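You operate a simulated robot arm through the tools that you are given. There is no shell and no other tool. Be economical: measure what you need, move in short steps, check, and stop when the job is done.

The job below is to be done with a simulated two-armed robot. You get a single attempt, and the scene is never put back.

TASK
Turn the strap machine off, push its plate in and fold the yellow cloth.
Fine: the pull-out plate; fold the cloth in half; turn the dial off before the switch; the cloth stays on the long steel table.

It is judged by the outcome, as a careful person would: the job done as asked, and still so three seconds after it is handed in. It fails if anything else is knocked over, pushed out of place, dropped, spilled or broken. Flat cloth is picked up by pressing the open fingertips on it (5 to 10 N) and closing them slowly along it; thin cloth reads only 2 to 8 mm in the jaws.

THE ROBOT
Two 7-joint arms with three-finger grippers on one trunk, on a base that drives. Base frame: it is fixed to the floor where the robot stands at the start and does not move with it; the origin is under the middle of the robot, x ahead of it, y to its left, z up. Units: m, degrees, N and s.
The left shoulder is at the start at [0.07, 0.146, 1.312], the right one opposite. With the tool pointing down near the work surface each hand reaches from about 0.1 to 0.56 m from the robot's upright axis, wherever it stands, measured 20 degrees to its own side. Places, roughly: dial of the strap machine [0.6, 0, 1.1]; pull-out plate of the strap machine [0.4, 0.1, 0.9]; top of the long steel table [0.6, 1.2, 0.9]; turn switch of the strap machine [0.3, 0.1, 0.7]; yellow knob of the strap machine [0.7, 0, 1.2]. Payload 2.2 kg a hand.
The TCP of each hand is the grasp point between the finger pads, 0.028 m short of the fingertips. In the tool frame z runs along the fingers and y along their closing line. The gripper opens to 0.102 m. The gripper's body begins 0.071 m behind the TCP.
Orientation is that of the tool frame in the base frame, as a unit quaternion [w, x, y, z]. With the fingers straight down and closing along the base's y, the tool's x points along the base's -x, its y along +y and its z along -z.

THE INTERFACE
- The arms move only by the tool nudge_tool. It takes "left_commands", "right_commands" or both (then of equal length, played together; a hand with none holds still); each is one flat list of numbers, 6 for each row, row after row: the shift along the tool's x, y, z in m, then the turn, a rotation vector about the tool's x, y, z in degrees. In form: [tx, ty, tz, ax, ay, az, tx, ty, tz, ax, ay, az, ...]. A call has 1 to 12 rows; each row shifts and turns the commanded pose from where the row before left it, along the tool's axes as they then stand. "left_jaw" and "right_jaw" are, for a hand that has rows, the gripper command, from -1 (shut) to 1 (fully open), values between in proportion, set as the call begins (left out, the last holds). Each row takes 0.2 s and may step no farther than 0.05 m and 8.6 degrees from the row before; otherwise, or with a gripper value out of range, the whole call is refused. Where a pose cannot be reached the arm comes as near as it can. A force on the tool above 40 N (or 10 N above the force at the start of the call, whichever is more), or a blocked arm, ends the call early, and 0.2 s more pass. The fingers move at their own pace and stop on an object; they squeeze with about 33 N. The grip force told is the motor's: it shows also when the fingers shut on nothing. Time passes only in rows, and 0.2 s behind the last, so rows that do not move let the fingers close. The reply holds the time, the measured pose of the TCP, the force on the tool along the base axes, the opening and the grip force, in the units named above and with some noise, with the torque about the TCP (base axes, N m) and any sound that the robot's microphone picked up.
- Cameras (640 x 400 px; columns grow to the right, rows downward): "scene" is now at [0.1203, 0.0202, 1.5146]; the picture's right is [0.26, -0.96, 0.00], its down [-0.79, -0.21, -0.57] and it looks along [0.55, 0.15, -0.82] (base axes); focal length 214 px, centre (320, 200). "left" rides on the left gripper at [0.072, 0.038, -0.086] in its tool frame; the picture's right is [-0.46, 0.89, 0.00], its down [-0.60, -0.32, -0.73] and it looks along [-0.65, -0.34, 0.68] (tool axes); focal length 256 px, centre (320, 200). "right" rides on the right gripper at [0.069, 0.044, -0.086] in its tool frame; the picture's right is [-0.53, 0.85, 0.00], its down [-0.58, -0.36, -0.73] and it looks along [-0.62, -0.39, 0.68] (tool axes); focal length 256 px, centre (320, 200). There is no depth. A picture from a camera that has moved, and an enlarged one, comes with that camera's place and axes in the base frame and with its lens.
- camera(camera): a new picture of that camera. The clock stands still meanwhile.
- lift_body(by): slides the trunk up (or, below 0, down) by that many m; the arms and the scene camera ride with it, the base frame stays. It gives what a move gives, with no picture.
- roll_base(legs): drives the robot by 1 to 6 legs, each [ahead, left, turn to the left] in m, m and degrees, along the robot's own axes; the way and the turn of a leg run together, so that a leg with both is an arc; at most 1.5 m and 180 degrees a leg. The arms and the cameras ride along, it lands a little off, and it stops where it bumps. It gives what a move gives.
- turn_head(pan, tilt): turns the head with the scene camera to pan (to the left, within 86 degrees either way) and tilt (down, from -29 to 69), counted from straight ahead of the robot. It gives what a move gives.
- enlarge(camera, box): a new picture of the part [left, top, right, bottom] of that camera's present view, enlarged. The clock stands still meanwhile.
- hand_in(): hands the job in; it is judged then, once.

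Work in short steps. Places have to be worked out from the pictures, the camera data and where the tool is seen: move nearer, look again, correct. Check each grasp and each placing, and mend what went wrong. You have 120 turns and 108 pictures in all, those below and enlarged ones among them. Open the grippers and draw the arms clear of the work before you hand the job in, unless the task says otherwise; then end with one line.

The tools are called after "Call:" as a command line: name --argument value ..., lists and objects as JSON in quotes. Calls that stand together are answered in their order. nudge_tool: Moves the arms, as the interface text tells. Its arguments: {"type":"object","properties":{"left_commands":{"type":"array","items":{"type":"number"}},"left_jaw":{"type":"number"},"right_commands":{"type":"array","items":{"type":"number"}},"right_jaw":{"type":"number"}},"required":[]} The other tools are called the same way: lift_body (by) slides the trunk up or down; roll_base (legs) drives the base; turn_head (pan, tilt) turns the head that bears the scene camera; camera (camera) takes a picture; enlarge (camera, box) takes an enlarged picture of a part of a camera's view; hand_in () hands the job in.

At the start:

```text
time: 0.0
left_position: [0.4527, 0.2852, 1.3081]
left_orientation: [0.0, -0.001, 1.0, 0.0]
left_ft_force: [0.2, 0.1, -0.3]
left_torque: [-0.01, 0.01, 0.01]
left_grip_width: 0.1022
left_grasp_force: 0.1
right_position: [0.4108, -0.0344, 1.2894]
right_orientation: [0.0, 0.0, 1.0, 0.0]
right_ft_force: [0.3, 0.5, -0.2]
right_torque: [0.03, -0.01, -0.01]
right_grip_width: 0.1022
right_grasp_force: 0.1
trunk travel left (down, up): [-0.85, 0.09]
robot x, y, heading: [-0.0034, -0.0005, 0.1]
head pan, tilt: [15.2, 55.1]
```

scene: 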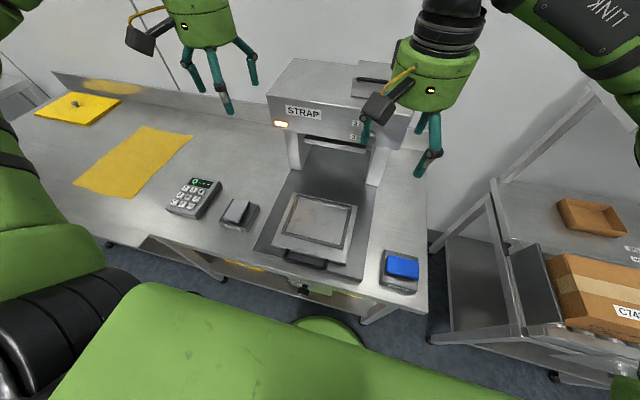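
right: 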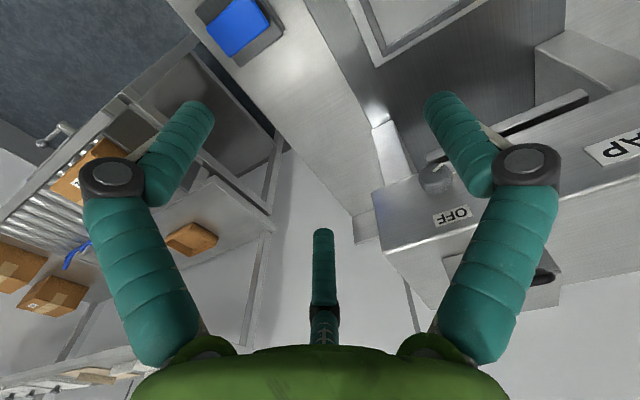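
left: 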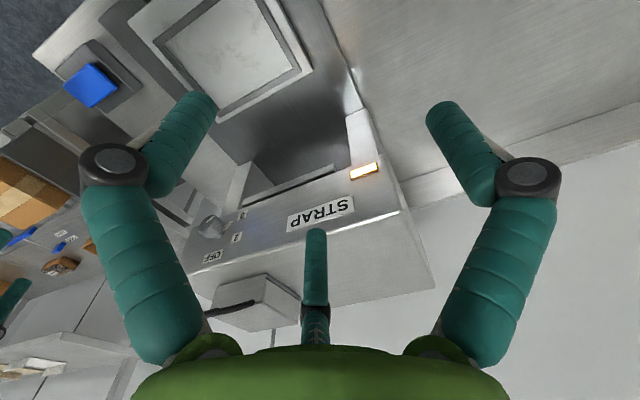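

The pictures show the strap machine ahead with its dial on the right of the front face. I look closer at the dial and the front of the table.

Call:
enlarge --camera "left" --box '[160, 120, 400, 320]'

Call:
enlarge --camera "scene" --box '[220, 180, 440, 320]'

```text
2.00 times, centred on (280, 220) of left
camera zoom: at [0.3822, 0.3234, 1.3967], right [0.46, 0.89, 0.0], down [0.6, -0.32, 0.73], along [0.65, -0.34, -0.68], focal length 512 px, centre (400, 160)
```

zoom: 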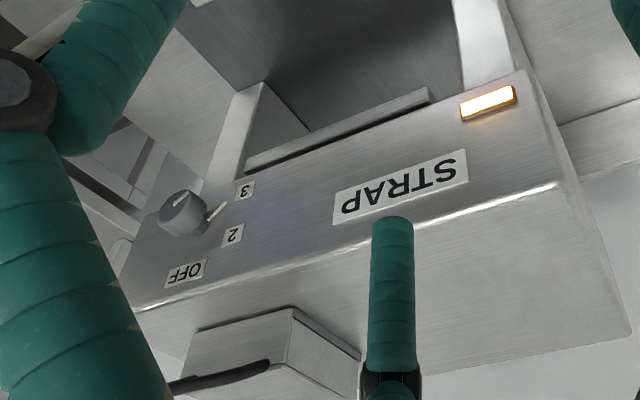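

```text
2.86 times, centred on (330, 250) of scene
camera zoom: at [0.1203, 0.0202, 1.5146], right [0.26, -0.96, 0.0], down [-0.79, -0.21, -0.57], along [0.55, 0.15, -0.82], focal length 613 px, centre (291, 57)
```

zoom: 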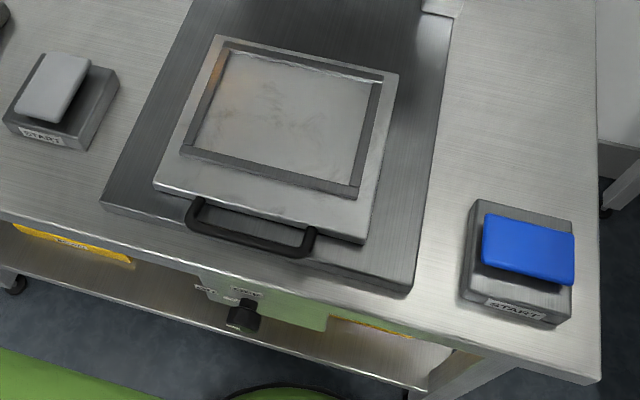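

I need a front view of the dial, so I raise the head's gaze.

Call:
turn_head --pan 0 --tilt 38

```text
time: 0.8
left_position: [0.4543, 0.2847, 1.309]
left_orientation: [0.0, -0.001, 1.0, 0.0]
left_ft_force: [-0.6, 0.3, -0.6]
left_torque: [-0.05, 0.01, -0.02]
left_grip_width: 0.1025
left_grasp_force: 0.1
right_position: [0.4116, -0.0356, 1.2885]
right_orientation: [0.0, 0.0, 1.0, 0.0]
right_ft_force: [-0.6, -0.2, -1.4]
right_torque: [-0.02, -0.01, -0.03]
right_grip_width: 0.1022
right_grasp_force: 0.0
trunk travel left (down, up): [-0.85, 0.09]
robot x, y, heading: [0.0015, -0.0006, -0.1]
head pan, tilt: [0.0, 38.0]
```

The right hand blocks the view; I shift it 0.15 m to the right.

Call:
nudge_tool --right_commands '[0.03, -0.04, 0, 0, 0, 0, 0.03, -0.04, 0, 0, 0, 0, 0.03, -0.04, 0, 0, 0, 0, 0, -0.04, 0, 0, 0, 0]'

Call:
camera --camera "scene"

```text
time: 1.8
left_position: [0.4518, 0.2823, 1.31]
left_orientation: [0.001, -0.001, 1.0, 0.001]
left_ft_force: [-0.2, 0.7, -0.4]
left_torque: [0.04, -0.01, -0.02]
left_grip_width: 0.102
left_grasp_force: 0.1
right_position: [0.3201, -0.1987, 1.2892]
right_orientation: [-0.001, 0.0, 1.0, 0.001]
right_ft_force: [-1.1, 0.1, -0.5]
right_torque: [0.05, -0.02, -0.01]
right_grip_width: 0.1019
right_grasp_force: 0.1
trunk travel left (down, up): [-0.85, 0.09]
robot x, y, heading: [-0.0008, 0.0014, -0.2]
head pan, tilt: [0.0, 38.0]
```

```text
102 pictures are left
camera scene: at [0.1361, -0.0016, 1.5385], right [0.0, -1.0, 0.0], down [-0.62, 0.0, -0.79], along [0.79, 0.0, -0.62], focal length 214 px, centre (320, 200)
```

scene: 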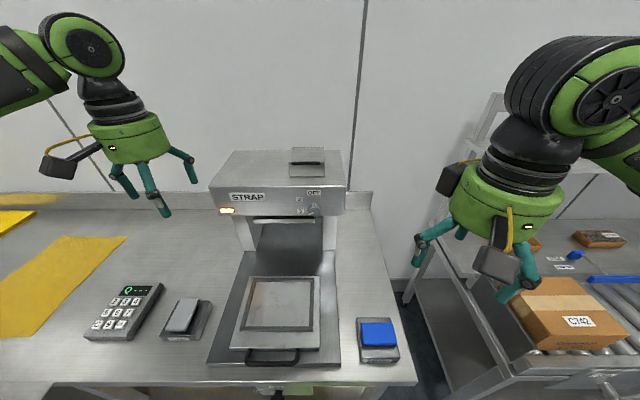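

Call:
enlarge --camera "scene" --box '[280, 175, 360, 225]'

Call:
enlarge --camera "left" --box '[190, 180, 270, 280]'

```text
8.00 times, centred on (320, 200) of scene
camera zoom: at [0.1361, -0.0016, 1.5385], right [0.0, -1.0, 0.0], down [-0.62, 0.0, -0.79], along [0.79, 0.0, -0.62], focal length 1716 px, centre (320, 200)
```

zoom: 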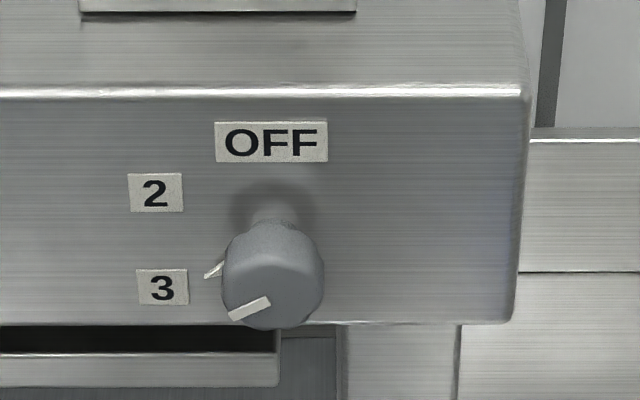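

```text
4.00 times, centred on (230, 230) of left
camera zoom: at [0.3812, 0.3208, 1.3976], right [0.46, 0.89, 0.0], down [0.6, -0.32, 0.73], along [0.65, -0.34, -0.68], focal length 1024 px, centre (680, 80)
```

zoom: 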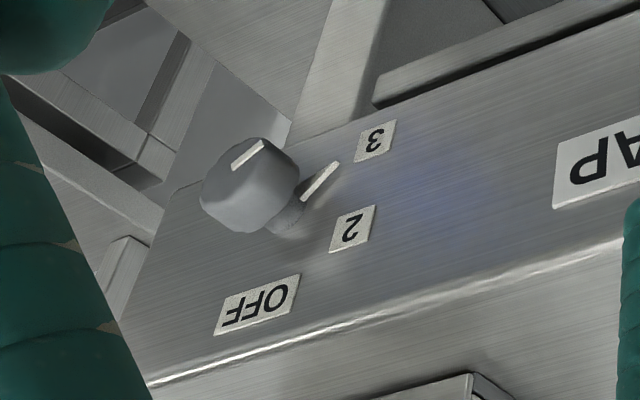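

Dial pointer is at 3 and OFF is clockwise about 118°. Dial is about (0.6, 0.016, 1.147). I turn the right hand so its fingers point forward.

Call:
nudge_tool --right_commands '[-0.05, 0.02, 0, 0, -8.2, 0, -0.05, 0.02, 0, 0, -8.2, 0, 0, 0, 0, 0, -8.2, 0, 0, 0, 0, 0, -8.2, 0, 0, 0, 0, 0, -8.2, 0, 0, 0, 0, 0, -8.2, 0, 0, 0, 0, 0, -8.2, 0, 0, 0, 0, 0, -8.2, 0, 0, 0, 0, 0, -8.2, 0, 0, 0, 0, 0, -8.2, 0, 0, 0, 0, 0, -8.0, 0]'

Call:
camera --camera "right"

```text
refused: row 1 steps farther than a row can; nothing moved
```

```text
99 pictures are left
camera right: at [0.2525, -0.1544, 1.3766], right [0.53, 0.85, 0.0], down [0.58, -0.37, 0.73], along [0.62, -0.39, -0.68], focal length 256 px, centre (320, 200)
```

right: 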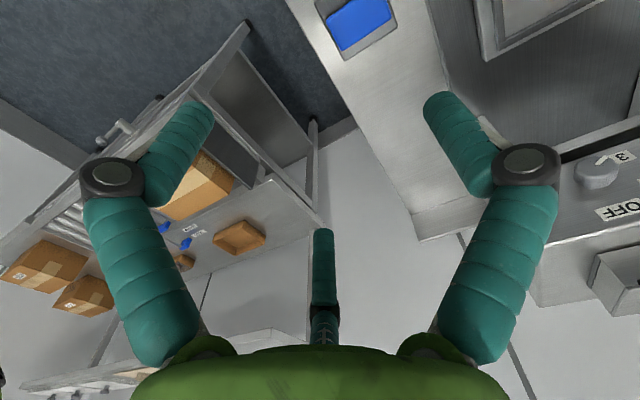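

Refused only because the step norm was too large; I shorten it.

Call:
nudge_tool --right_commands '[-0.04, 0.02, 0, 0, -8.2, 0, -0.04, 0.02, 0, 0, -8.2, 0, 0, 0, 0, 0, -8.2, 0, 0, 0, 0, 0, -8.2, 0, 0, 0, 0, 0, -8.2, 0, 0, 0, 0, 0, -8.2, 0, 0, 0, 0, 0, -8.2, 0, 0, 0, 0, 0, -8.2, 0, 0, 0, 0, 0, -8.2, 0, 0, 0, 0, 0, -8.2, 0, 0, 0, 0, 0, -8.0, 0]'

Call:
camera --camera "right"

Call:
camera --camera "scene"

```text
time: 4.2
left_position: [0.4526, 0.2865, 1.3084]
left_orientation: [0.001, -0.001, 1.0, -0.001]
left_ft_force: [-0.6, 0.3, 0.1]
left_torque: [-0.02, -0.01, 0.02]
left_grip_width: 0.1017
left_grasp_force: 0.0
right_position: [0.4922, -0.1063, 1.3442]
right_orientation: [0.698, -0.005, 0.716, 0.006]
right_ft_force: [0.1, 0.4, -0.1]
right_torque: [-0.01, -0.01, -0.02]
right_grip_width: 0.102
right_grasp_force: 0.1
right hand out of reach, approached as far as the arm can: row 6, 7, 8, 9, 10, 11
trunk travel left (down, up): [-0.85, 0.09]
robot x, y, heading: [-0.0003, 0.0008, -0.1]
head pan, tilt: [0.0, 38.0]
```

```text
98 pictures are left
camera right: at [0.4043, -0.0656, 1.2788], right [0.0, 0.84, 0.54], down [-0.71, -0.38, 0.6], along [0.7, -0.38, 0.6], focal length 256 px, centre (320, 200)
```

right: 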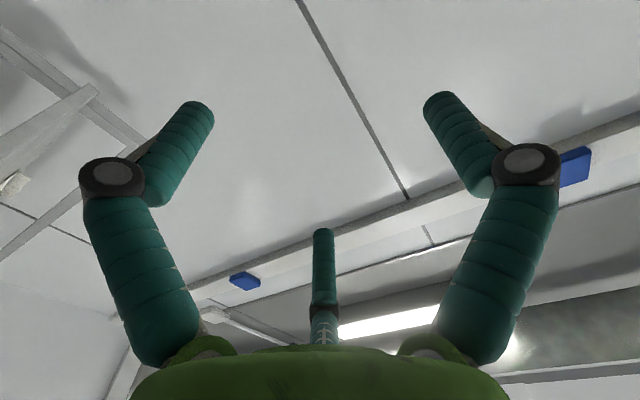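

```text
97 pictures are left
camera scene: at [0.1358, 0.003, 1.5385], right [0.0, -1.0, 0.0], down [-0.61, 0.0, -0.79], along [0.79, 0.0, -0.61], focal length 214 px, centre (320, 200)
```

scene: 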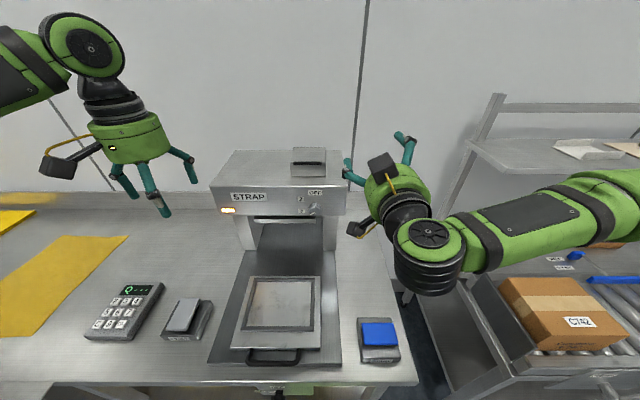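

The hand's appearance is odd (three fingers); I close the right hand to see how it moves, and step it toward the dial a bit.

Call:
nudge_tool --right_commands '[0, 0, 0, 0, 0, 0, 0, 0, 0, 0, 0, 0, 0, 0, 0, 0, 0, 0]' --right_jaw -1

Call:
camera --camera "right"

Call:
enlarge --camera "scene" --box '[320, 110, 480, 210]'

```text
time: 5.0
left_position: [0.4541, 0.2852, 1.3094]
left_orientation: [0.0, -0.001, 1.0, 0.0]
left_ft_force: [-0.8, 0.0, 0.0]
left_torque: [0.0, 0.04, 0.03]
left_grip_width: 0.102
left_grasp_force: 0.1
right_position: [0.4936, -0.1091, 1.3439]
right_orientation: [0.697, -0.004, 0.717, 0.004]
right_ft_force: [0.2, 0.2, -0.2]
right_torque: [-0.02, 0.04, 0.0]
right_grip_width: 0.002
right_grasp_force: 31.6
trunk travel left (down, up): [-0.85, 0.09]
robot x, y, heading: [-0.0008, -0.001, -0.1]
head pan, tilt: [0.0, 38.0]
```

```text
96 pictures are left
camera right: at [0.4051, -0.0671, 1.2781], right [0.0, 0.85, 0.53], down [-0.71, -0.37, 0.6], along [0.71, -0.38, 0.6], focal length 256 px, centre (320, 200)
```

right: 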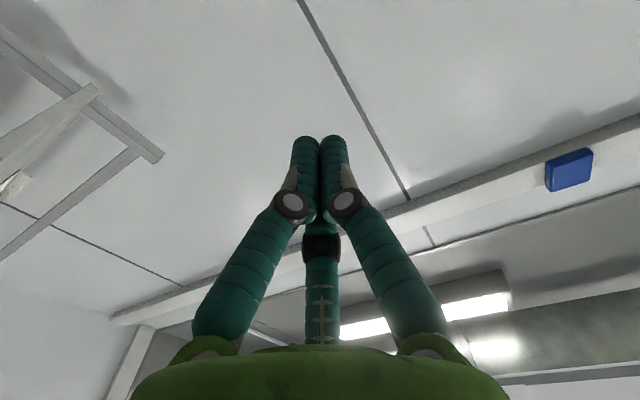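

```text
4.00 times, centred on (400, 160) of scene
camera zoom: at [0.1368, 0.0016, 1.5384], right [0.0, -1.0, 0.0], down [-0.62, 0.0, -0.79], along [0.79, 0.0, -0.62], focal length 858 px, centre (0, 360)
```

zoom: 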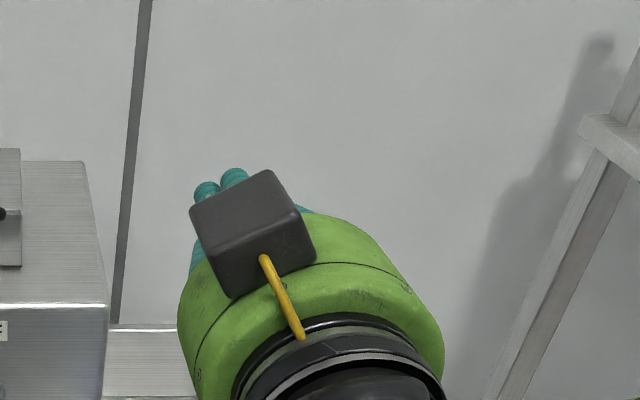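

All three fingers close to one centre at the TCP. I open half and move to in front of the dial.

Call:
nudge_tool --right_commands '[0.04, 0.025, 0, 0, 0, 0, 0.04, 0.025, 0, 0, 0, 0, 0.04, 0.025, 0, 0, 0, 0, 0.04, 0.025, 0, 0, 0, 0, 0.037, 0.025, 0, 0, 0, 0]' --right_jaw 0.3

Call:
camera --camera "right"

Call:
camera --camera "scene"

```text
time: 6.2
left_position: [0.4534, 0.2864, 1.3071]
left_orientation: [0.0, -0.002, 1.0, -0.001]
left_ft_force: [0.0, 0.0, -0.1]
left_torque: [-0.09, 0.01, -0.01]
left_grip_width: 0.1023
left_grasp_force: 0.1
right_position: [0.4944, 0.0166, 1.146]
right_orientation: [0.707, -0.001, 0.707, 0.001]
right_ft_force: [0.6, 0.4, -0.5]
right_torque: [0.02, 0.03, -0.02]
right_grip_width: 0.0663
right_grasp_force: 0.1
trunk travel left (down, up): [-0.85, 0.09]
robot x, y, heading: [0.0014, 0.0042, -0.3]
head pan, tilt: [0.0, 38.0]
```

```text
94 pictures are left
camera right: at [0.4085, 0.0609, 1.0782], right [0.0, 0.85, 0.53], down [-0.73, -0.36, 0.58], along [0.68, -0.39, 0.62], focal length 256 px, centre (320, 200)
```

right: 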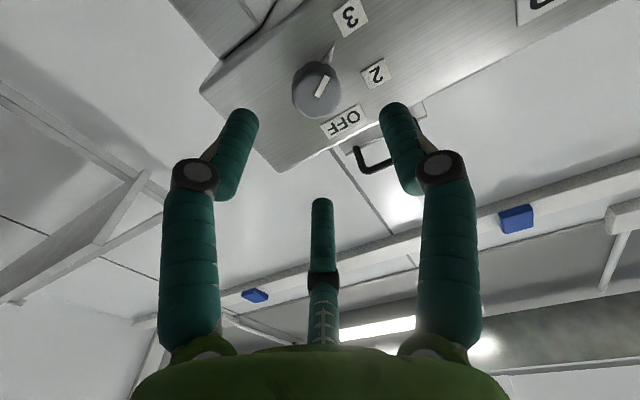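

```text
93 pictures are left
camera scene: at [0.1378, 0.0043, 1.5384], right [0.0, -1.0, 0.0], down [-0.62, 0.0, -0.79], along [0.79, 0.0, -0.62], focal length 214 px, centre (320, 200)
```

scene: 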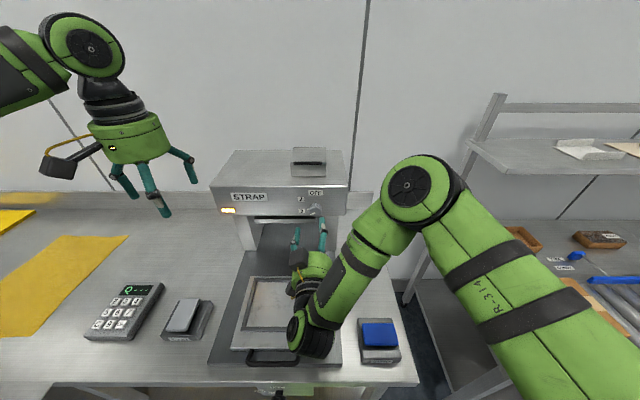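

The dial axis (y≈0.016, z≈1.146) is aligned with the TCP. I pre-rotate −60° about the tool axis.

Call:
nudge_tool --right_commands '[0, 0, 0, 0, 0, -8.5, 0, 0, 0, 0, 0, -8.5, 0, 0, 0, 0, 0, -8.5, 0, 0, 0, 0, 0, -8.5, 0, 0, 0, 0, 0, -8.5, 0, 0, 0, 0, 0, -8.5, 0, 0, 0, 0, 0, -8.5, 0, 0, 0.02, 0, 0, 0, 0, 0, 0.02, 0, 0, 0]'

Call:
camera --camera "right"

Call:
enlarge --camera "scene" --box '[260, 170, 380, 245]'

```text
time: 8.2
left_position: [0.4551, 0.2841, 1.3083]
left_orientation: [0.0, -0.001, 1.0, 0.0]
left_ft_force: [0.1, -0.3, 0.0]
left_torque: [-0.01, 0.03, 0.0]
left_grip_width: 0.1018
left_grasp_force: 0.1
right_position: [0.5346, 0.0131, 1.1455]
right_orientation: [0.613, -0.352, 0.614, -0.351]
right_ft_force: [0.1, -0.9, 0.2]
right_torque: [0.0, -0.01, 0.0]
right_grip_width: 0.0663
right_grasp_force: 0.1
trunk travel left (down, up): [-0.85, 0.09]
robot x, y, heading: [-0.0019, -0.0031, -0.0]
head pan, tilt: [0.0, 38.0]
```

```text
92 pictures are left
camera right: at [0.4486, -0.0231, 1.0742], right [0.0, 0.89, -0.46], down [-0.73, 0.31, 0.61], along [0.68, 0.34, 0.65], focal length 256 px, centre (320, 200)
```

right: 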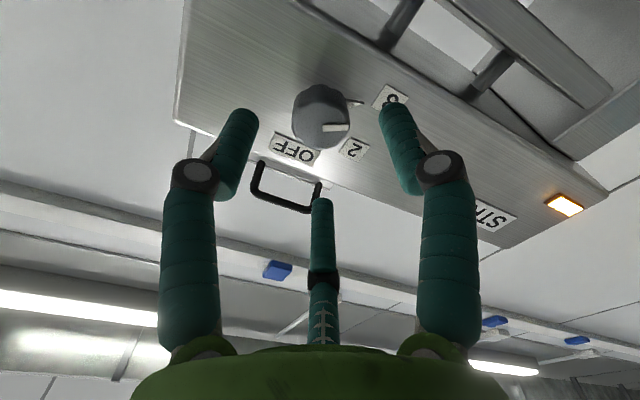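

```text
5.33 times, centred on (320, 208) of scene
camera zoom: at [0.1385, 0.0005, 1.5383], right [0.0, -1.0, 0.0], down [-0.62, 0.0, -0.79], along [0.79, 0.0, -0.62], focal length 1144 px, centre (320, 160)
```

zoom: 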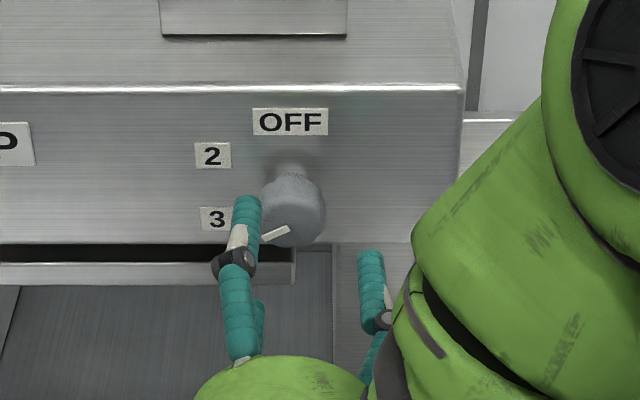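

The knob is about 3 mm to the left of the tool axis; I correct and advance 0.045 m.

Call:
nudge_tool --right_commands '[-0.0019, 0.0028, 0.01, 0, 0, 0, 0, 0, 0.015, 0, 0, 0, 0, 0, 0.01, 0, 0, 0, 0, 0, 0.01, 0, 0, 0]'

Call:
camera --camera "right"

Call:
enlarge --camera "scene" --box '[260, 170, 380, 245]'

```text
time: 9.2
left_position: [0.4542, 0.2851, 1.3082]
left_orientation: [0.001, -0.001, 1.0, 0.0]
left_ft_force: [0.2, -1.1, 0.2]
left_torque: [0.04, -0.01, 0.0]
left_grip_width: 0.1021
left_grasp_force: 0.1
right_position: [0.579, 0.0187, 1.1441]
right_orientation: [0.614, -0.351, 0.613, -0.351]
right_ft_force: [-0.4, 1.3, -0.1]
right_torque: [-0.04, -0.03, 0.04]
right_grip_width: 0.0662
right_grasp_force: 0.0
trunk travel left (down, up): [-0.85, 0.09]
robot x, y, heading: [0.0011, 0.0017, 0.1]
head pan, tilt: [0.0, 38.0]
```

```text
90 pictures are left
camera right: at [0.4928, -0.0187, 1.0732], right [0.0, 0.89, -0.46], down [-0.73, 0.31, 0.61], along [0.68, 0.33, 0.65], focal length 256 px, centre (320, 200)
```

right: 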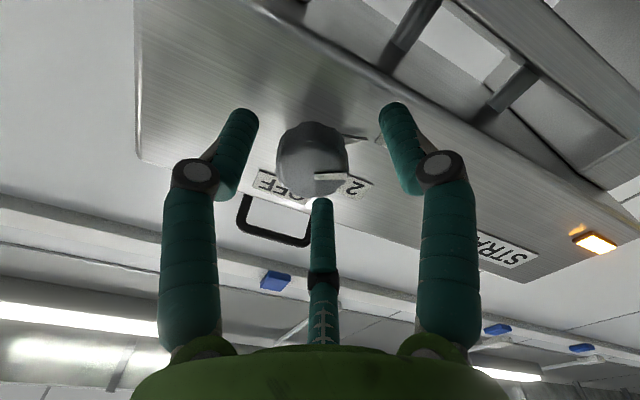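

```text
5.33 times, centred on (320, 208) of scene
camera zoom: at [0.1373, 0.0013, 1.5384], right [0.0, -1.0, 0.0], down [-0.62, 0.0, -0.79], along [0.79, 0.0, -0.62], focal length 1144 px, centre (320, 160)
```

zoom: 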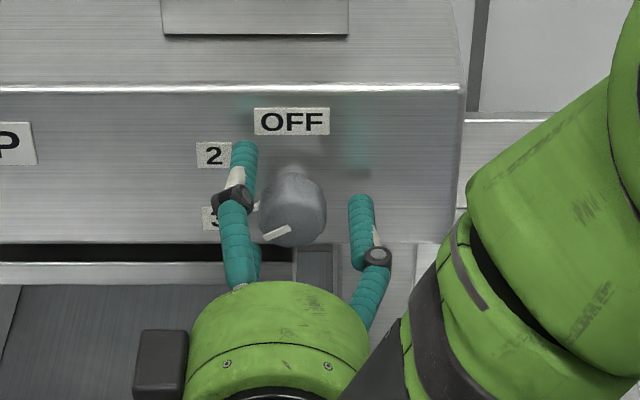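

The fingers straddle the knob; I advance 6 mm more, correct slightly, then close.

Call:
nudge_tool --right_commands '[0.0015, -0.0025, 0.006, 0, 0, 0, 0, 0, 0, 0, 0, 0]'

Call:
nudge_tool --right_commands '[0, 0, 0, 0, 0, 0, 0, 0, 0, 0, 0, 0, 0, 0, 0, 0, 0, 0]' --right_jaw -1

Call:
camera --camera "right"

```text
time: 9.8
left_position: [0.4538, 0.2864, 1.3075]
left_orientation: [0.0, -0.001, 1.0, 0.0]
left_ft_force: [-0.4, 0.2, -0.5]
left_torque: [-0.01, 0.0, 0.0]
left_grip_width: 0.102
left_grasp_force: 0.0
right_position: [0.5842, 0.0163, 1.146]
right_orientation: [0.614, -0.351, 0.614, -0.35]
right_ft_force: [0.2, 0.6, -0.8]
right_torque: [0.02, 0.01, -0.01]
right_grip_width: 0.0662
right_grasp_force: 0.1
trunk travel left (down, up): [-0.85, 0.09]
robot x, y, heading: [0.0002, -0.003, -0.2]
head pan, tilt: [0.0, 38.0]
```

```text
time: 10.6
left_position: [0.4528, 0.284, 1.3083]
left_orientation: [0.0, -0.002, 1.0, 0.0]
left_ft_force: [-0.2, 0.0, -0.8]
left_torque: [-0.03, 0.02, -0.03]
left_grip_width: 0.1019
left_grasp_force: 0.1
right_position: [0.5848, 0.0139, 1.1452]
right_orientation: [0.614, -0.35, 0.615, -0.351]
right_ft_force: [-3.0, -2.4, -4.4]
right_torque: [-0.02, 0.38, -0.45]
right_grip_width: 0.0345
right_grasp_force: 45.0
trunk travel left (down, up): [-0.85, 0.09]
robot x, y, heading: [0.0015, 0.0016, -0.4]
head pan, tilt: [0.0, 38.0]
```

```text
88 pictures are left
camera right: at [0.4981, -0.0226, 1.0741], right [0.0, 0.89, -0.46], down [-0.73, 0.31, 0.61], along [0.68, 0.33, 0.65], focal length 256 px, centre (320, 200)
```

right: 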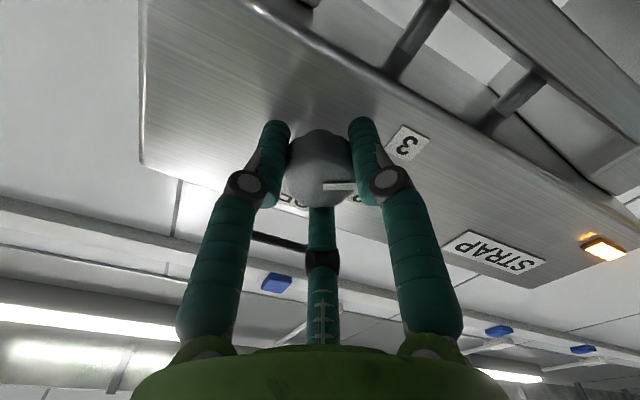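

Gripped at 34.5 mm. I turn it clockwise (+ about tool z), 60° first.

Call:
nudge_tool --right_commands '[0, 0, 0, 0, 0, 8.5, 0, 0, 0, 0, 0, 8.5, 0, 0, 0, 0, 0, 8.5, 0, 0, 0, 0, 0, 8.5, 0, 0, 0, 0, 0, 8.5, 0, 0, 0, 0, 0, 8.5, 0, 0, 0, 0, 0, 8.5]'

Call:
enlarge --camera "scene" --box '[260, 170, 380, 245]'

Call:
camera --camera "right"

```text
time: 12.2
left_position: [0.4529, 0.2837, 1.3082]
left_orientation: [0.001, -0.001, 1.0, 0.0]
left_ft_force: [0.7, 0.3, 0.0]
left_torque: [0.04, 0.03, -0.01]
left_grip_width: 0.102
left_grasp_force: 0.0
right_position: [0.584, 0.0145, 1.1445]
right_orientation: [0.706, 0.002, 0.708, 0.0]
right_ft_force: [-8.8, -5.5, -11.7]
right_torque: [-0.02, 0.39, 0.04]
right_grip_width: 0.0346
right_grasp_force: 44.9
trunk travel left (down, up): [-0.85, 0.09]
robot x, y, heading: [0.0015, 0.0001, -0.1]
head pan, tilt: [0.0, 38.0]
```

```text
5.33 times, centred on (320, 208) of scene
camera zoom: at [0.1365, -0.0004, 1.5384], right [0.0, -1.0, 0.0], down [-0.62, 0.0, -0.79], along [0.79, 0.0, -0.62], focal length 1144 px, centre (320, 160)
```

zoom: 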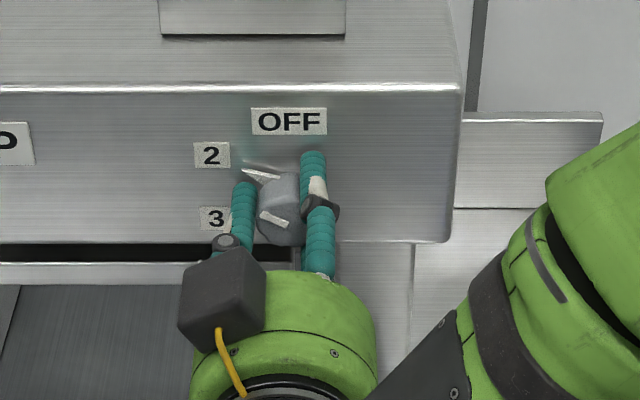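

```text
86 pictures are left
camera right: at [0.4981, 0.0583, 1.0778], right [0.0, 0.84, 0.54], down [-0.73, -0.37, 0.58], along [0.68, -0.39, 0.61], focal length 256 px, centre (320, 200)
```

right: 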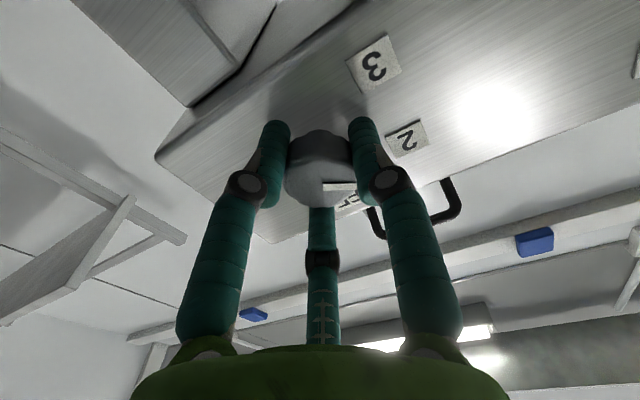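

The dial follows and now points to 2; about 57° more to OFF.

Call:
nudge_tool --right_commands '[0, 0, 0, 0, 0, 8.5, 0, 0, 0, 0, 0, 8.5, 0, 0, 0, 0, 0, 8.5, 0, 0, 0, 0, 0, 8.5, 0, 0, 0, 0, 0, 8.5, 0, 0, 0, 0, 0, 8.5, 0, 0, 0, 0, 0, 6]'

Call:
enlarge --camera "scene" --box '[260, 170, 380, 245]'

```text
time: 13.8
left_position: [0.453, 0.284, 1.3089]
left_orientation: [0.001, -0.001, 1.0, 0.0]
left_ft_force: [0.2, 0.2, 0.6]
left_torque: [0.01, 0.01, 0.0]
left_grip_width: 0.1019
left_grasp_force: 0.1
right_position: [0.5827, 0.0149, 1.1451]
right_orientation: [0.62, 0.339, 0.622, 0.338]
right_ft_force: [-9.8, -3.8, -14.6]
right_torque: [-0.02, 0.35, 0.36]
right_grip_width: 0.0342
right_grasp_force: 45.2
trunk travel left (down, up): [-0.85, 0.09]
robot x, y, heading: [0.0004, 0.0033, -0.0]
head pan, tilt: [0.0, 38.0]
```

```text
5.33 times, centred on (320, 208) of scene
camera zoom: at [0.1365, 0.0002, 1.5384], right [0.0, -1.0, 0.0], down [-0.62, 0.0, -0.79], along [0.79, 0.0, -0.62], focal length 1144 px, centre (320, 160)
```

zoom: 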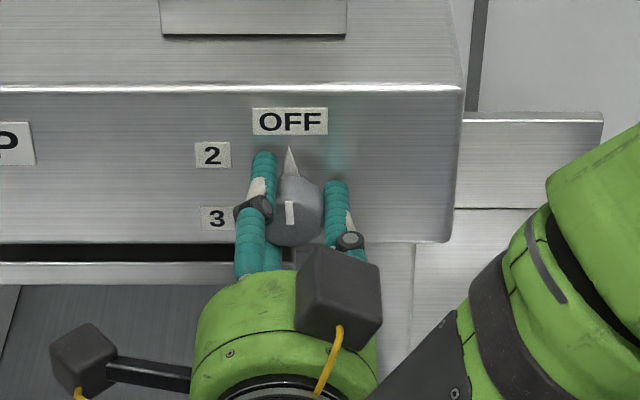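

The pointer is at OFF. I open and draw back.

Call:
nudge_tool --right_commands '[0, 0, 0, 0, 0, 0, 0, 0, 0, 0, 0, 0]' --right_jaw 0.5

Call:
nudge_tool --right_commands '[0, 0, -0.03, 0, 0, 0, 0, 0, -0.03, 0, 0, 0, 0, 0, -0.03, 0, 0, 0]'

Call:
camera --camera "right"

Call:
enlarge --camera "scene" --box '[260, 170, 380, 245]'

```text
time: 14.4
left_position: [0.4534, 0.2848, 1.309]
left_orientation: [0.001, -0.001, 1.0, 0.0]
left_ft_force: [-0.3, 0.3, -0.3]
left_torque: [0.0, 0.02, 0.05]
left_grip_width: 0.1019
left_grasp_force: 0.1
right_position: [0.5849, 0.016, 1.1463]
right_orientation: [0.622, 0.337, 0.62, 0.339]
right_ft_force: [-0.3, -0.5, 0.4]
right_torque: [0.01, 0.0, -0.03]
right_grip_width: 0.0764
right_grasp_force: 0.0
trunk travel left (down, up): [-0.85, 0.09]
robot x, y, heading: [-0.0005, -0.0005, 0.0]
head pan, tilt: [0.0, 38.0]
```

```text
time: 15.2
left_position: [0.4535, 0.2871, 1.3082]
left_orientation: [0.001, -0.001, 1.0, -0.001]
left_ft_force: [-0.4, 0.7, -0.8]
left_torque: [-0.03, -0.03, -0.03]
left_grip_width: 0.1021
left_grasp_force: 0.0
right_position: [0.4924, 0.0153, 1.146]
right_orientation: [0.622, 0.337, 0.621, 0.337]
right_ft_force: [0.5, 0.0, 0.7]
right_torque: [-0.04, -0.02, 0.03]
right_grip_width: 0.0767
right_grasp_force: 0.2
trunk travel left (down, up): [-0.85, 0.09]
robot x, y, heading: [-0.002, 0.0026, -0.1]
head pan, tilt: [0.0, 38.0]
```

```text
84 pictures are left
camera right: at [0.4077, 0.0974, 1.1458], right [0.0, 0.01, 1.0], down [-0.73, -0.68, 0.01], along [0.68, -0.73, 0.01], focal length 256 px, centre (320, 200)
```

right: 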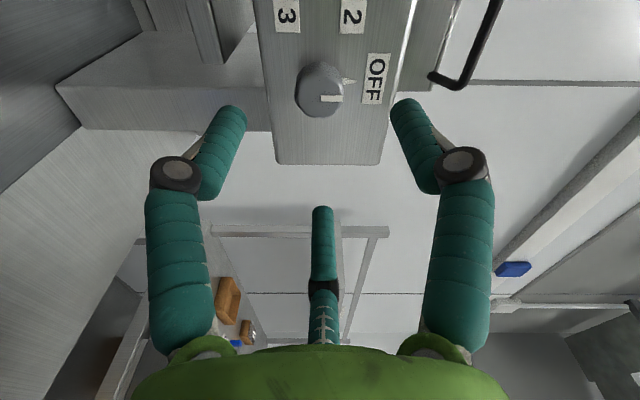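

```text
5.33 times, centred on (320, 208) of scene
camera zoom: at [0.1365, 0.0018, 1.5385], right [0.0, -1.0, 0.0], down [-0.62, 0.0, -0.79], along [0.79, 0.0, -0.62], focal length 1144 px, centre (320, 160)
```

zoom: 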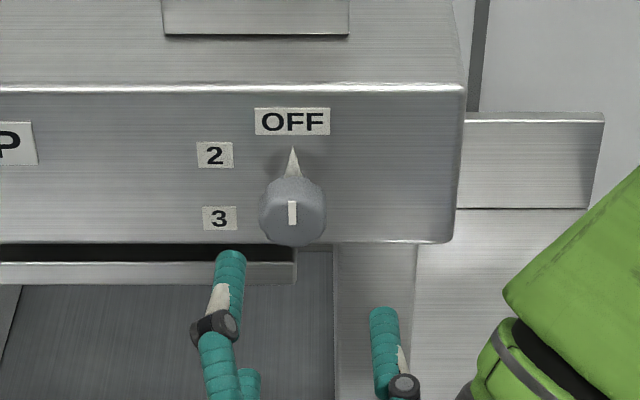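

Dial reads OFF. Now I bring the right hand back clear (up and back) and look down at the turn switch.

Call:
nudge_tool --right_commands '[0, 0, -0.03, 0, 0, -8.5, 0, 0, -0.03, 0, 0, -8.5, 0, 0, 0, 0, 0, -8.5, 0, 0, 0, 0, 0, -8.5, 0, 0, 0, 0, 0, -8.5, 0, 0, 0, 0, 0, -8.5, 0, 0, 0, 0, 0, -6, 0, -0.04, 0, 0, 0, 0, 0, -0.04, 0, 0, 0, 0, 0, -0.04, 0, 0, 0, 0, 0, -0.04, 0, 0, 0, 0]'

Call:
turn_head --pan 0 --tilt 69

Call:
camera --camera "scene"

```text
time: 17.6
left_position: [0.4551, 0.2821, 1.3097]
left_orientation: [-0.001, -0.001, 1.0, 0.001]
left_ft_force: [-0.5, -0.4, 0.7]
left_torque: [0.01, 0.01, 0.01]
left_grip_width: 0.1021
left_grasp_force: 0.2
right_position: [0.4662, -0.0947, 1.1967]
right_orientation: [0.706, 0.0, 0.708, 0.001]
right_ft_force: [0.0, -0.1, -0.1]
right_torque: [0.03, 0.03, 0.01]
right_grip_width: 0.0766
right_grasp_force: 0.0
right hand out of reach, approached as far as the arm can: row 2, 9, 10, 11
trunk travel left (down, up): [-0.85, 0.09]
robot x, y, heading: [0.0016, -0.0024, 0.1]
head pan, tilt: [0.0, 38.0]
```

```text
time: 18.6
left_position: [0.4544, 0.2869, 1.3091]
left_orientation: [0.0, -0.001, 1.0, 0.0]
left_ft_force: [-0.3, 0.5, -0.2]
left_torque: [-0.02, -0.03, 0.0]
left_grip_width: 0.1021
left_grasp_force: 0.1
right_position: [0.466, -0.0919, 1.1983]
right_orientation: [0.705, 0.0, 0.709, -0.001]
right_ft_force: [-0.3, 0.5, -0.7]
right_torque: [0.02, -0.01, -0.04]
right_grip_width: 0.0762
right_grasp_force: 0.1
trunk travel left (down, up): [-0.85, 0.09]
robot x, y, heading: [-0.0008, -0.0018, 0.2]
head pan, tilt: [0.0, 68.8]
```

```text
82 pictures are left
camera scene: at [0.1068, 0.002, 1.4993], right [0.0, -1.0, 0.0], down [-0.93, 0.0, -0.36], along [0.36, 0.0, -0.93], focal length 214 px, centre (320, 200)
```

scene: 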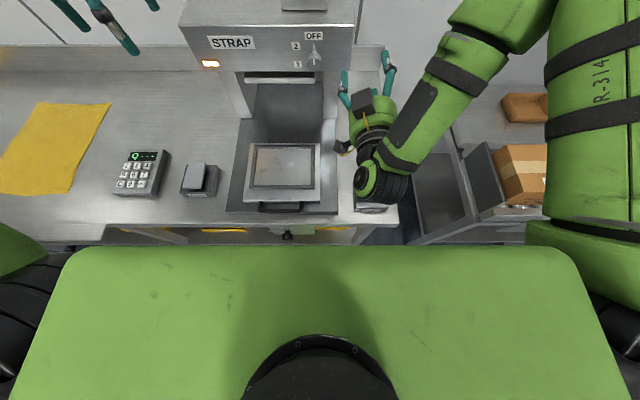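

The switch is at about (0.27, 0.11, 0.75), too close to the body now. I back up 0.3 m so that a forward-pointing hand can reach both plate and switch.

Call:
roll_base --legs '[[-0.3, 0, 0]]'

Call:
turn_head --pan 0 --tilt 50

Call:
camera --camera "scene"

```text
time: 20.6
left_position: [0.1543, 0.2863, 1.3057]
left_orientation: [-0.001, -0.001, 1.0, 0.001]
left_ft_force: [-0.1, 0.3, -0.2]
left_torque: [-0.03, 0.05, -0.03]
left_grip_width: 0.1021
left_grasp_force: 0.0
right_position: [0.1644, -0.0925, 1.1959]
right_orientation: [0.705, 0.001, 0.709, -0.001]
right_ft_force: [0.9, -0.5, -0.3]
right_torque: [0.0, -0.01, -0.02]
right_grip_width: 0.0765
right_grasp_force: 0.0
trunk travel left (down, up): [-0.85, 0.09]
robot x, y, heading: [-0.3003, -0.0003, 0.2]
head pan, tilt: [0.0, 68.8]
```

```text
time: 21.4
left_position: [0.15, 0.2845, 1.3085]
left_orientation: [0.001, -0.001, 1.0, 0.0]
left_ft_force: [-0.2, -0.5, -0.3]
left_torque: [-0.02, -0.04, 0.01]
left_grip_width: 0.102
left_grasp_force: 0.1
right_position: [0.1621, -0.0933, 1.1969]
right_orientation: [0.707, 0.001, 0.707, -0.001]
right_ft_force: [-0.3, 0.6, 0.0]
right_torque: [0.01, 0.0, 0.0]
right_grip_width: 0.0761
right_grasp_force: 0.1
trunk travel left (down, up): [-0.85, 0.09]
robot x, y, heading: [-0.3039, 0.0048, 0.0]
head pan, tilt: [0.0, 50.0]
```

```text
81 pictures are left
camera scene: at [-0.1766, 0.0013, 1.5213], right [0.0, -1.0, 0.0], down [-0.77, 0.0, -0.64], along [0.64, 0.0, -0.77], focal length 214 px, centre (320, 200)
```

scene: 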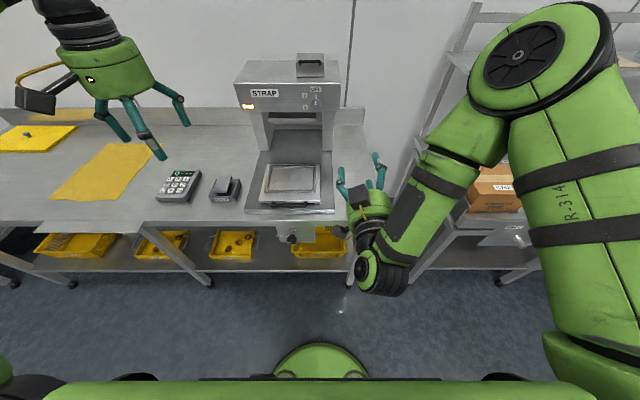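

Call:
enlarge --camera "scene" --box '[230, 150, 350, 260]'

Call:
enlarge --camera "scene" --box '[276, 222, 326, 252]'

```text
3.64 times, centred on (290, 205) of scene
camera zoom: at [-0.1766, 0.0013, 1.5213], right [0.0, -1.0, 0.0], down [-0.77, 0.0, -0.64], along [0.64, 0.0, -0.77], focal length 780 px, centre (429, 182)
```

zoom: 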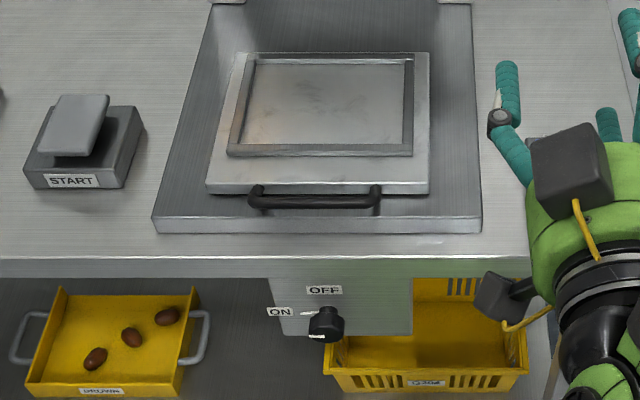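

```text
12.80 times, centred on (301, 237) of scene
camera zoom: at [-0.1766, 0.0013, 1.5213], right [0.0, -1.0, 0.0], down [-0.77, 0.0, -0.64], along [0.64, 0.0, -0.77], focal length 2745 px, centre (563, -274)
```

zoom: 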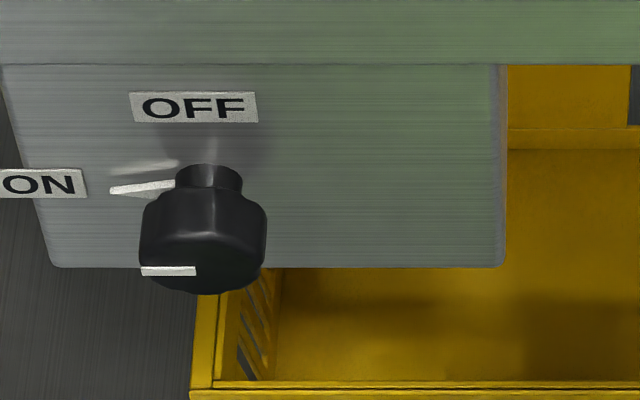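

The switch points to ON (left) and OFF is up, so 90° clockwise; it sits near (0.27, 0.12, 0.71) under the table edge. I raise the left hand, shift the base left 0.1 m, then lower the trunk.

Call:
nudge_tool --left_commands '[0.01, 0, -0.05, 0, 0, 0, 0.01, 0, -0.05, 0, 0, 0, 0, 0, -0.04, 0, 0, 0]'

Call:
roll_base --legs '[[0, 0.1, 0]]'

Call:
lift_body --by -0.2

Call:
camera --camera "scene"

```text
refused: row 1 steps farther than a row can; nothing moved
```

```text
time: 22.6
left_position: [0.1504, 0.3789, 1.3099]
left_orientation: [-0.001, 0.0, 1.0, 0.001]
left_ft_force: [0.2, -0.6, 0.8]
left_torque: [0.05, 0.03, 0.0]
left_grip_width: 0.102
left_grasp_force: 0.1
right_position: [0.162, 0.0018, 1.1981]
right_orientation: [0.706, 0.003, 0.708, 0.0]
right_ft_force: [-0.2, -0.2, -0.4]
right_torque: [-0.01, 0.0, 0.05]
right_grip_width: 0.0766
right_grasp_force: 0.0
trunk travel left (down, up): [-0.85, 0.09]
robot x, y, heading: [-0.3013, 0.0951, -0.1]
head pan, tilt: [0.0, 50.0]
```

```text
time: 24.8
left_position: [0.1511, 0.3834, 1.1076]
left_orientation: [-0.001, 0.0, 1.0, 0.0]
left_ft_force: [0.1, 0.4, 0.6]
left_torque: [0.03, 0.02, -0.01]
left_grip_width: 0.102
left_grasp_force: 0.1
right_position: [0.1611, 0.0054, 0.9967]
right_orientation: [0.706, 0.001, 0.708, -0.001]
right_ft_force: [1.0, -0.5, -0.6]
right_torque: [0.0, 0.0, 0.0]
right_grip_width: 0.0765
right_grasp_force: 0.0
trunk travel left (down, up): [-0.65, 0.29]
robot x, y, heading: [-0.3026, 0.0986, -0.4]
head pan, tilt: [0.0, 50.0]
```

```text
78 pictures are left
camera scene: at [-0.1757, 0.1002, 1.3213], right [0.0, -1.0, 0.0], down [-0.77, 0.0, -0.64], along [0.64, 0.0, -0.77], focal length 214 px, centre (320, 200)
```

scene: 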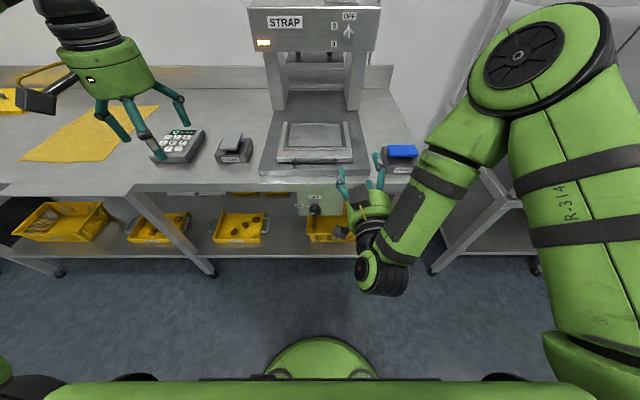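

Now I raise the left hand with smaller steps and lower the trunk the rest of the way.

Call:
nudge_tool --left_commands '[0.01, 0, -0.04, 0, 0, 0, 0.01, 0, -0.04, 0, 0, 0, 0, 0, -0.04, 0, 0, 0, 0, 0, -0.04, 0, 0, 0]'

Call:
lift_body --by -0.24

Call:
camera --camera "right"

Call:
camera --camera "scene"

```text
time: 25.8
left_position: [0.1294, 0.3828, 1.2706]
left_orientation: [0.001, 0.0, 1.0, 0.0]
left_ft_force: [-1.1, -0.7, -0.2]
left_torque: [0.01, 0.0, -0.01]
left_grip_width: 0.1021
left_grasp_force: 0.1
right_position: [0.1602, 0.0038, 0.9983]
right_orientation: [0.707, 0.002, 0.707, -0.001]
right_ft_force: [-0.5, -0.3, -0.3]
right_torque: [-0.01, -0.01, 0.04]
right_grip_width: 0.0765
right_grasp_force: 0.0
trunk travel left (down, up): [-0.65, 0.29]
robot x, y, heading: [-0.3015, 0.0995, -0.2]
head pan, tilt: [0.0, 50.0]
```

```text
time: 28.3
left_position: [0.1305, 0.3841, 1.0295]
left_orientation: [0.0, 0.0, 1.0, 0.0]
left_ft_force: [-0.3, 0.5, -0.2]
left_torque: [-0.01, -0.03, 0.04]
left_grip_width: 0.1021
left_grasp_force: 0.1
right_position: [0.1626, 0.0055, 0.757]
right_orientation: [0.706, 0.001, 0.708, -0.001]
right_ft_force: [0.0, 0.2, 0.2]
right_torque: [0.0, -0.01, 0.0]
right_grip_width: 0.0766
right_grasp_force: 0.0
trunk travel left (down, up): [-0.41, 0.53]
robot x, y, heading: [-0.3022, 0.0978, -0.1]
head pan, tilt: [0.0, 50.0]
```

```text
77 pictures are left
camera right: at [0.0767, 0.0497, 0.6904], right [0.0, 0.85, 0.53], down [-0.73, -0.36, 0.58], along [0.68, -0.39, 0.62], focal length 256 px, centre (320, 200)
```

right: 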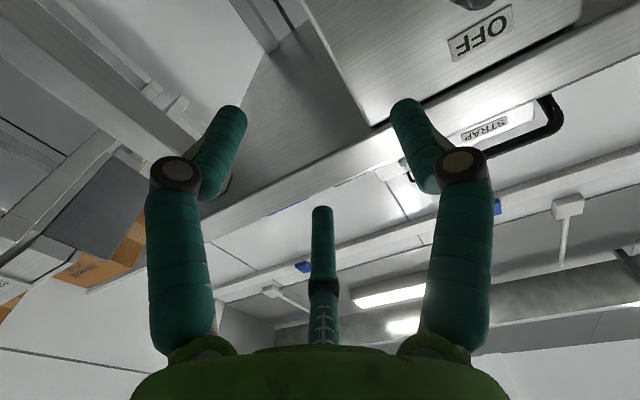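

```text
76 pictures are left
camera scene: at [-0.1757, 0.1003, 1.0813], right [0.0, -1.0, 0.0], down [-0.77, 0.0, -0.64], along [0.64, 0.0, -0.77], focal length 214 px, centre (320, 200)
```

scene: 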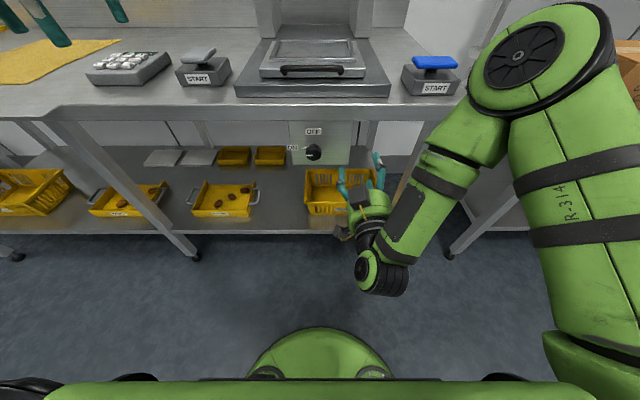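

I enlarge for a precise fix of the switch.

Call:
enlarge --camera "scene" --box '[280, 115, 344, 165]'

Call:
nudge_tool --right_commands '[0.0, 0.04, -0.02, 0, 0, 0, 0, 0.04, -0.01, 0, 0, 0, 0.01, 0.035, 0, 0, 0, 0]'

Call:
camera --camera "right"

```text
8.00 times, centred on (312, 140) of scene
camera zoom: at [-0.1757, 0.1003, 1.0813], right [0.0, -1.0, 0.0], down [-0.77, 0.0, -0.64], along [0.64, 0.0, -0.77], focal length 1716 px, centre (384, 680)
```

zoom: 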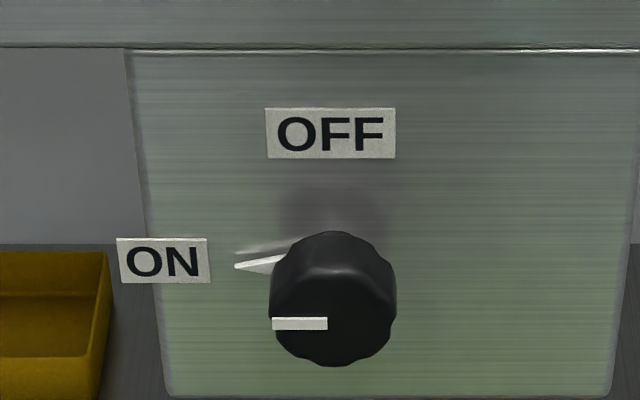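

```text
time: 29.1
left_position: [0.131, 0.385, 1.0289]
left_orientation: [0.0, -0.001, 1.0, -0.002]
left_ft_force: [0.2, 0.2, -0.1]
left_torque: [-0.02, 0.0, -0.02]
left_grip_width: 0.1018
left_grasp_force: 0.0
right_position: [0.1346, 0.1201, 0.7481]
right_orientation: [0.706, 0.005, 0.709, -0.003]
right_ft_force: [0.3, 0.3, 0.6]
right_torque: [-0.04, -0.04, 0.01]
right_grip_width: 0.0762
right_grasp_force: 0.2
trunk travel left (down, up): [-0.41, 0.53]
robot x, y, heading: [-0.302, 0.0988, -0.0]
head pan, tilt: [0.0, 50.0]
```

```text
74 pictures are left
camera right: at [0.0489, 0.1648, 0.6808], right [0.01, 0.84, 0.54], down [-0.73, -0.36, 0.58], along [0.68, -0.4, 0.61], focal length 256 px, centre (320, 200)
```

right: 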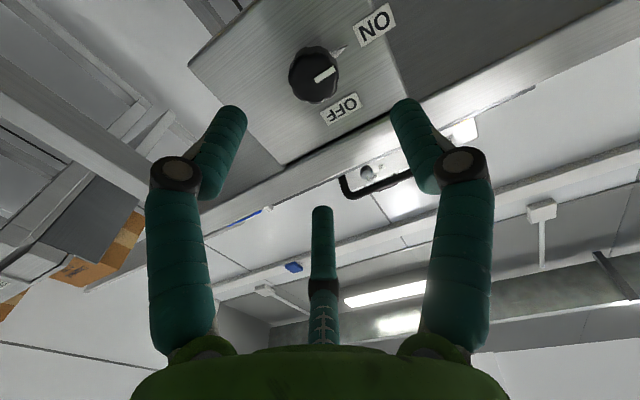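

Three views agree: knob front at about (0.247, 0.117, 0.744). I align, pre-rotate −43° and advance part way.

Call:
nudge_tool --right_commands '[0.004, -0.003, 0, 0, 0, 0, 0, 0, 0, 0, 0, -8.6, 0, 0, 0, 0, 0, -8.6, 0, 0, 0, 0, 0, -8.6, 0, 0, 0, 0, 0, -8.6, 0, 0, 0, 0, 0, -8.6, 0, 0, 0.03, 0, 0, 0, 0, 0, 0.03, 0, 0, 0]'

Call:
camera --camera "right"

Call:
enlarge --camera "scene" --box '[264, 110, 384, 210]'

```text
time: 30.9
left_position: [0.1306, 0.3846, 1.0275]
left_orientation: [0.0, 0.0, 1.0, 0.0]
left_ft_force: [0.3, 0.0, -1.4]
left_torque: [0.01, 0.01, 0.01]
left_grip_width: 0.1019
left_grasp_force: 0.1
right_position: [0.1951, 0.1141, 0.748]
right_orientation: [0.657, -0.251, 0.662, -0.26]
right_ft_force: [0.0, -0.9, 0.8]
right_torque: [-0.01, 0.0, -0.04]
right_grip_width: 0.0765
right_grasp_force: 0.1
trunk travel left (down, up): [-0.41, 0.53]
robot x, y, heading: [-0.3048, 0.0975, 0.0]
head pan, tilt: [0.0, 50.0]
```

```text
73 pictures are left
camera right: at [0.11, 0.1016, 0.6693], right [0.01, 0.98, -0.17], down [-0.73, 0.13, 0.67], along [0.69, 0.12, 0.72], focal length 256 px, centre (320, 200)
```

right: 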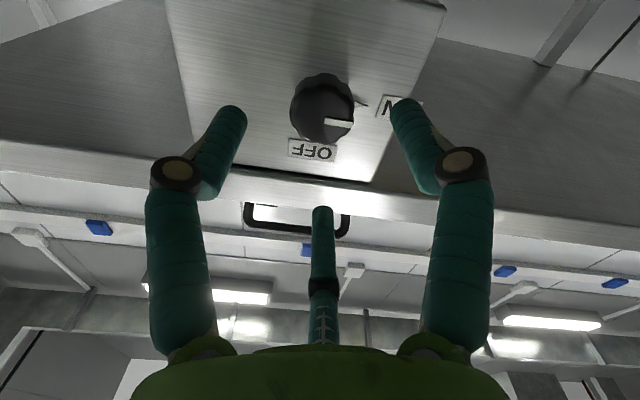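

```text
4.00 times, centred on (324, 160) of scene
camera zoom: at [-0.1754, 0.1003, 1.0812], right [0.0, -1.0, 0.0], down [-0.77, 0.0, -0.64], along [0.64, 0.0, -0.77], focal length 858 px, centre (304, 360)
```

zoom: 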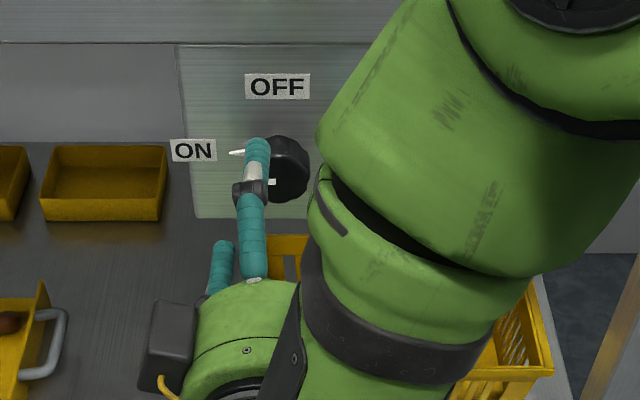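

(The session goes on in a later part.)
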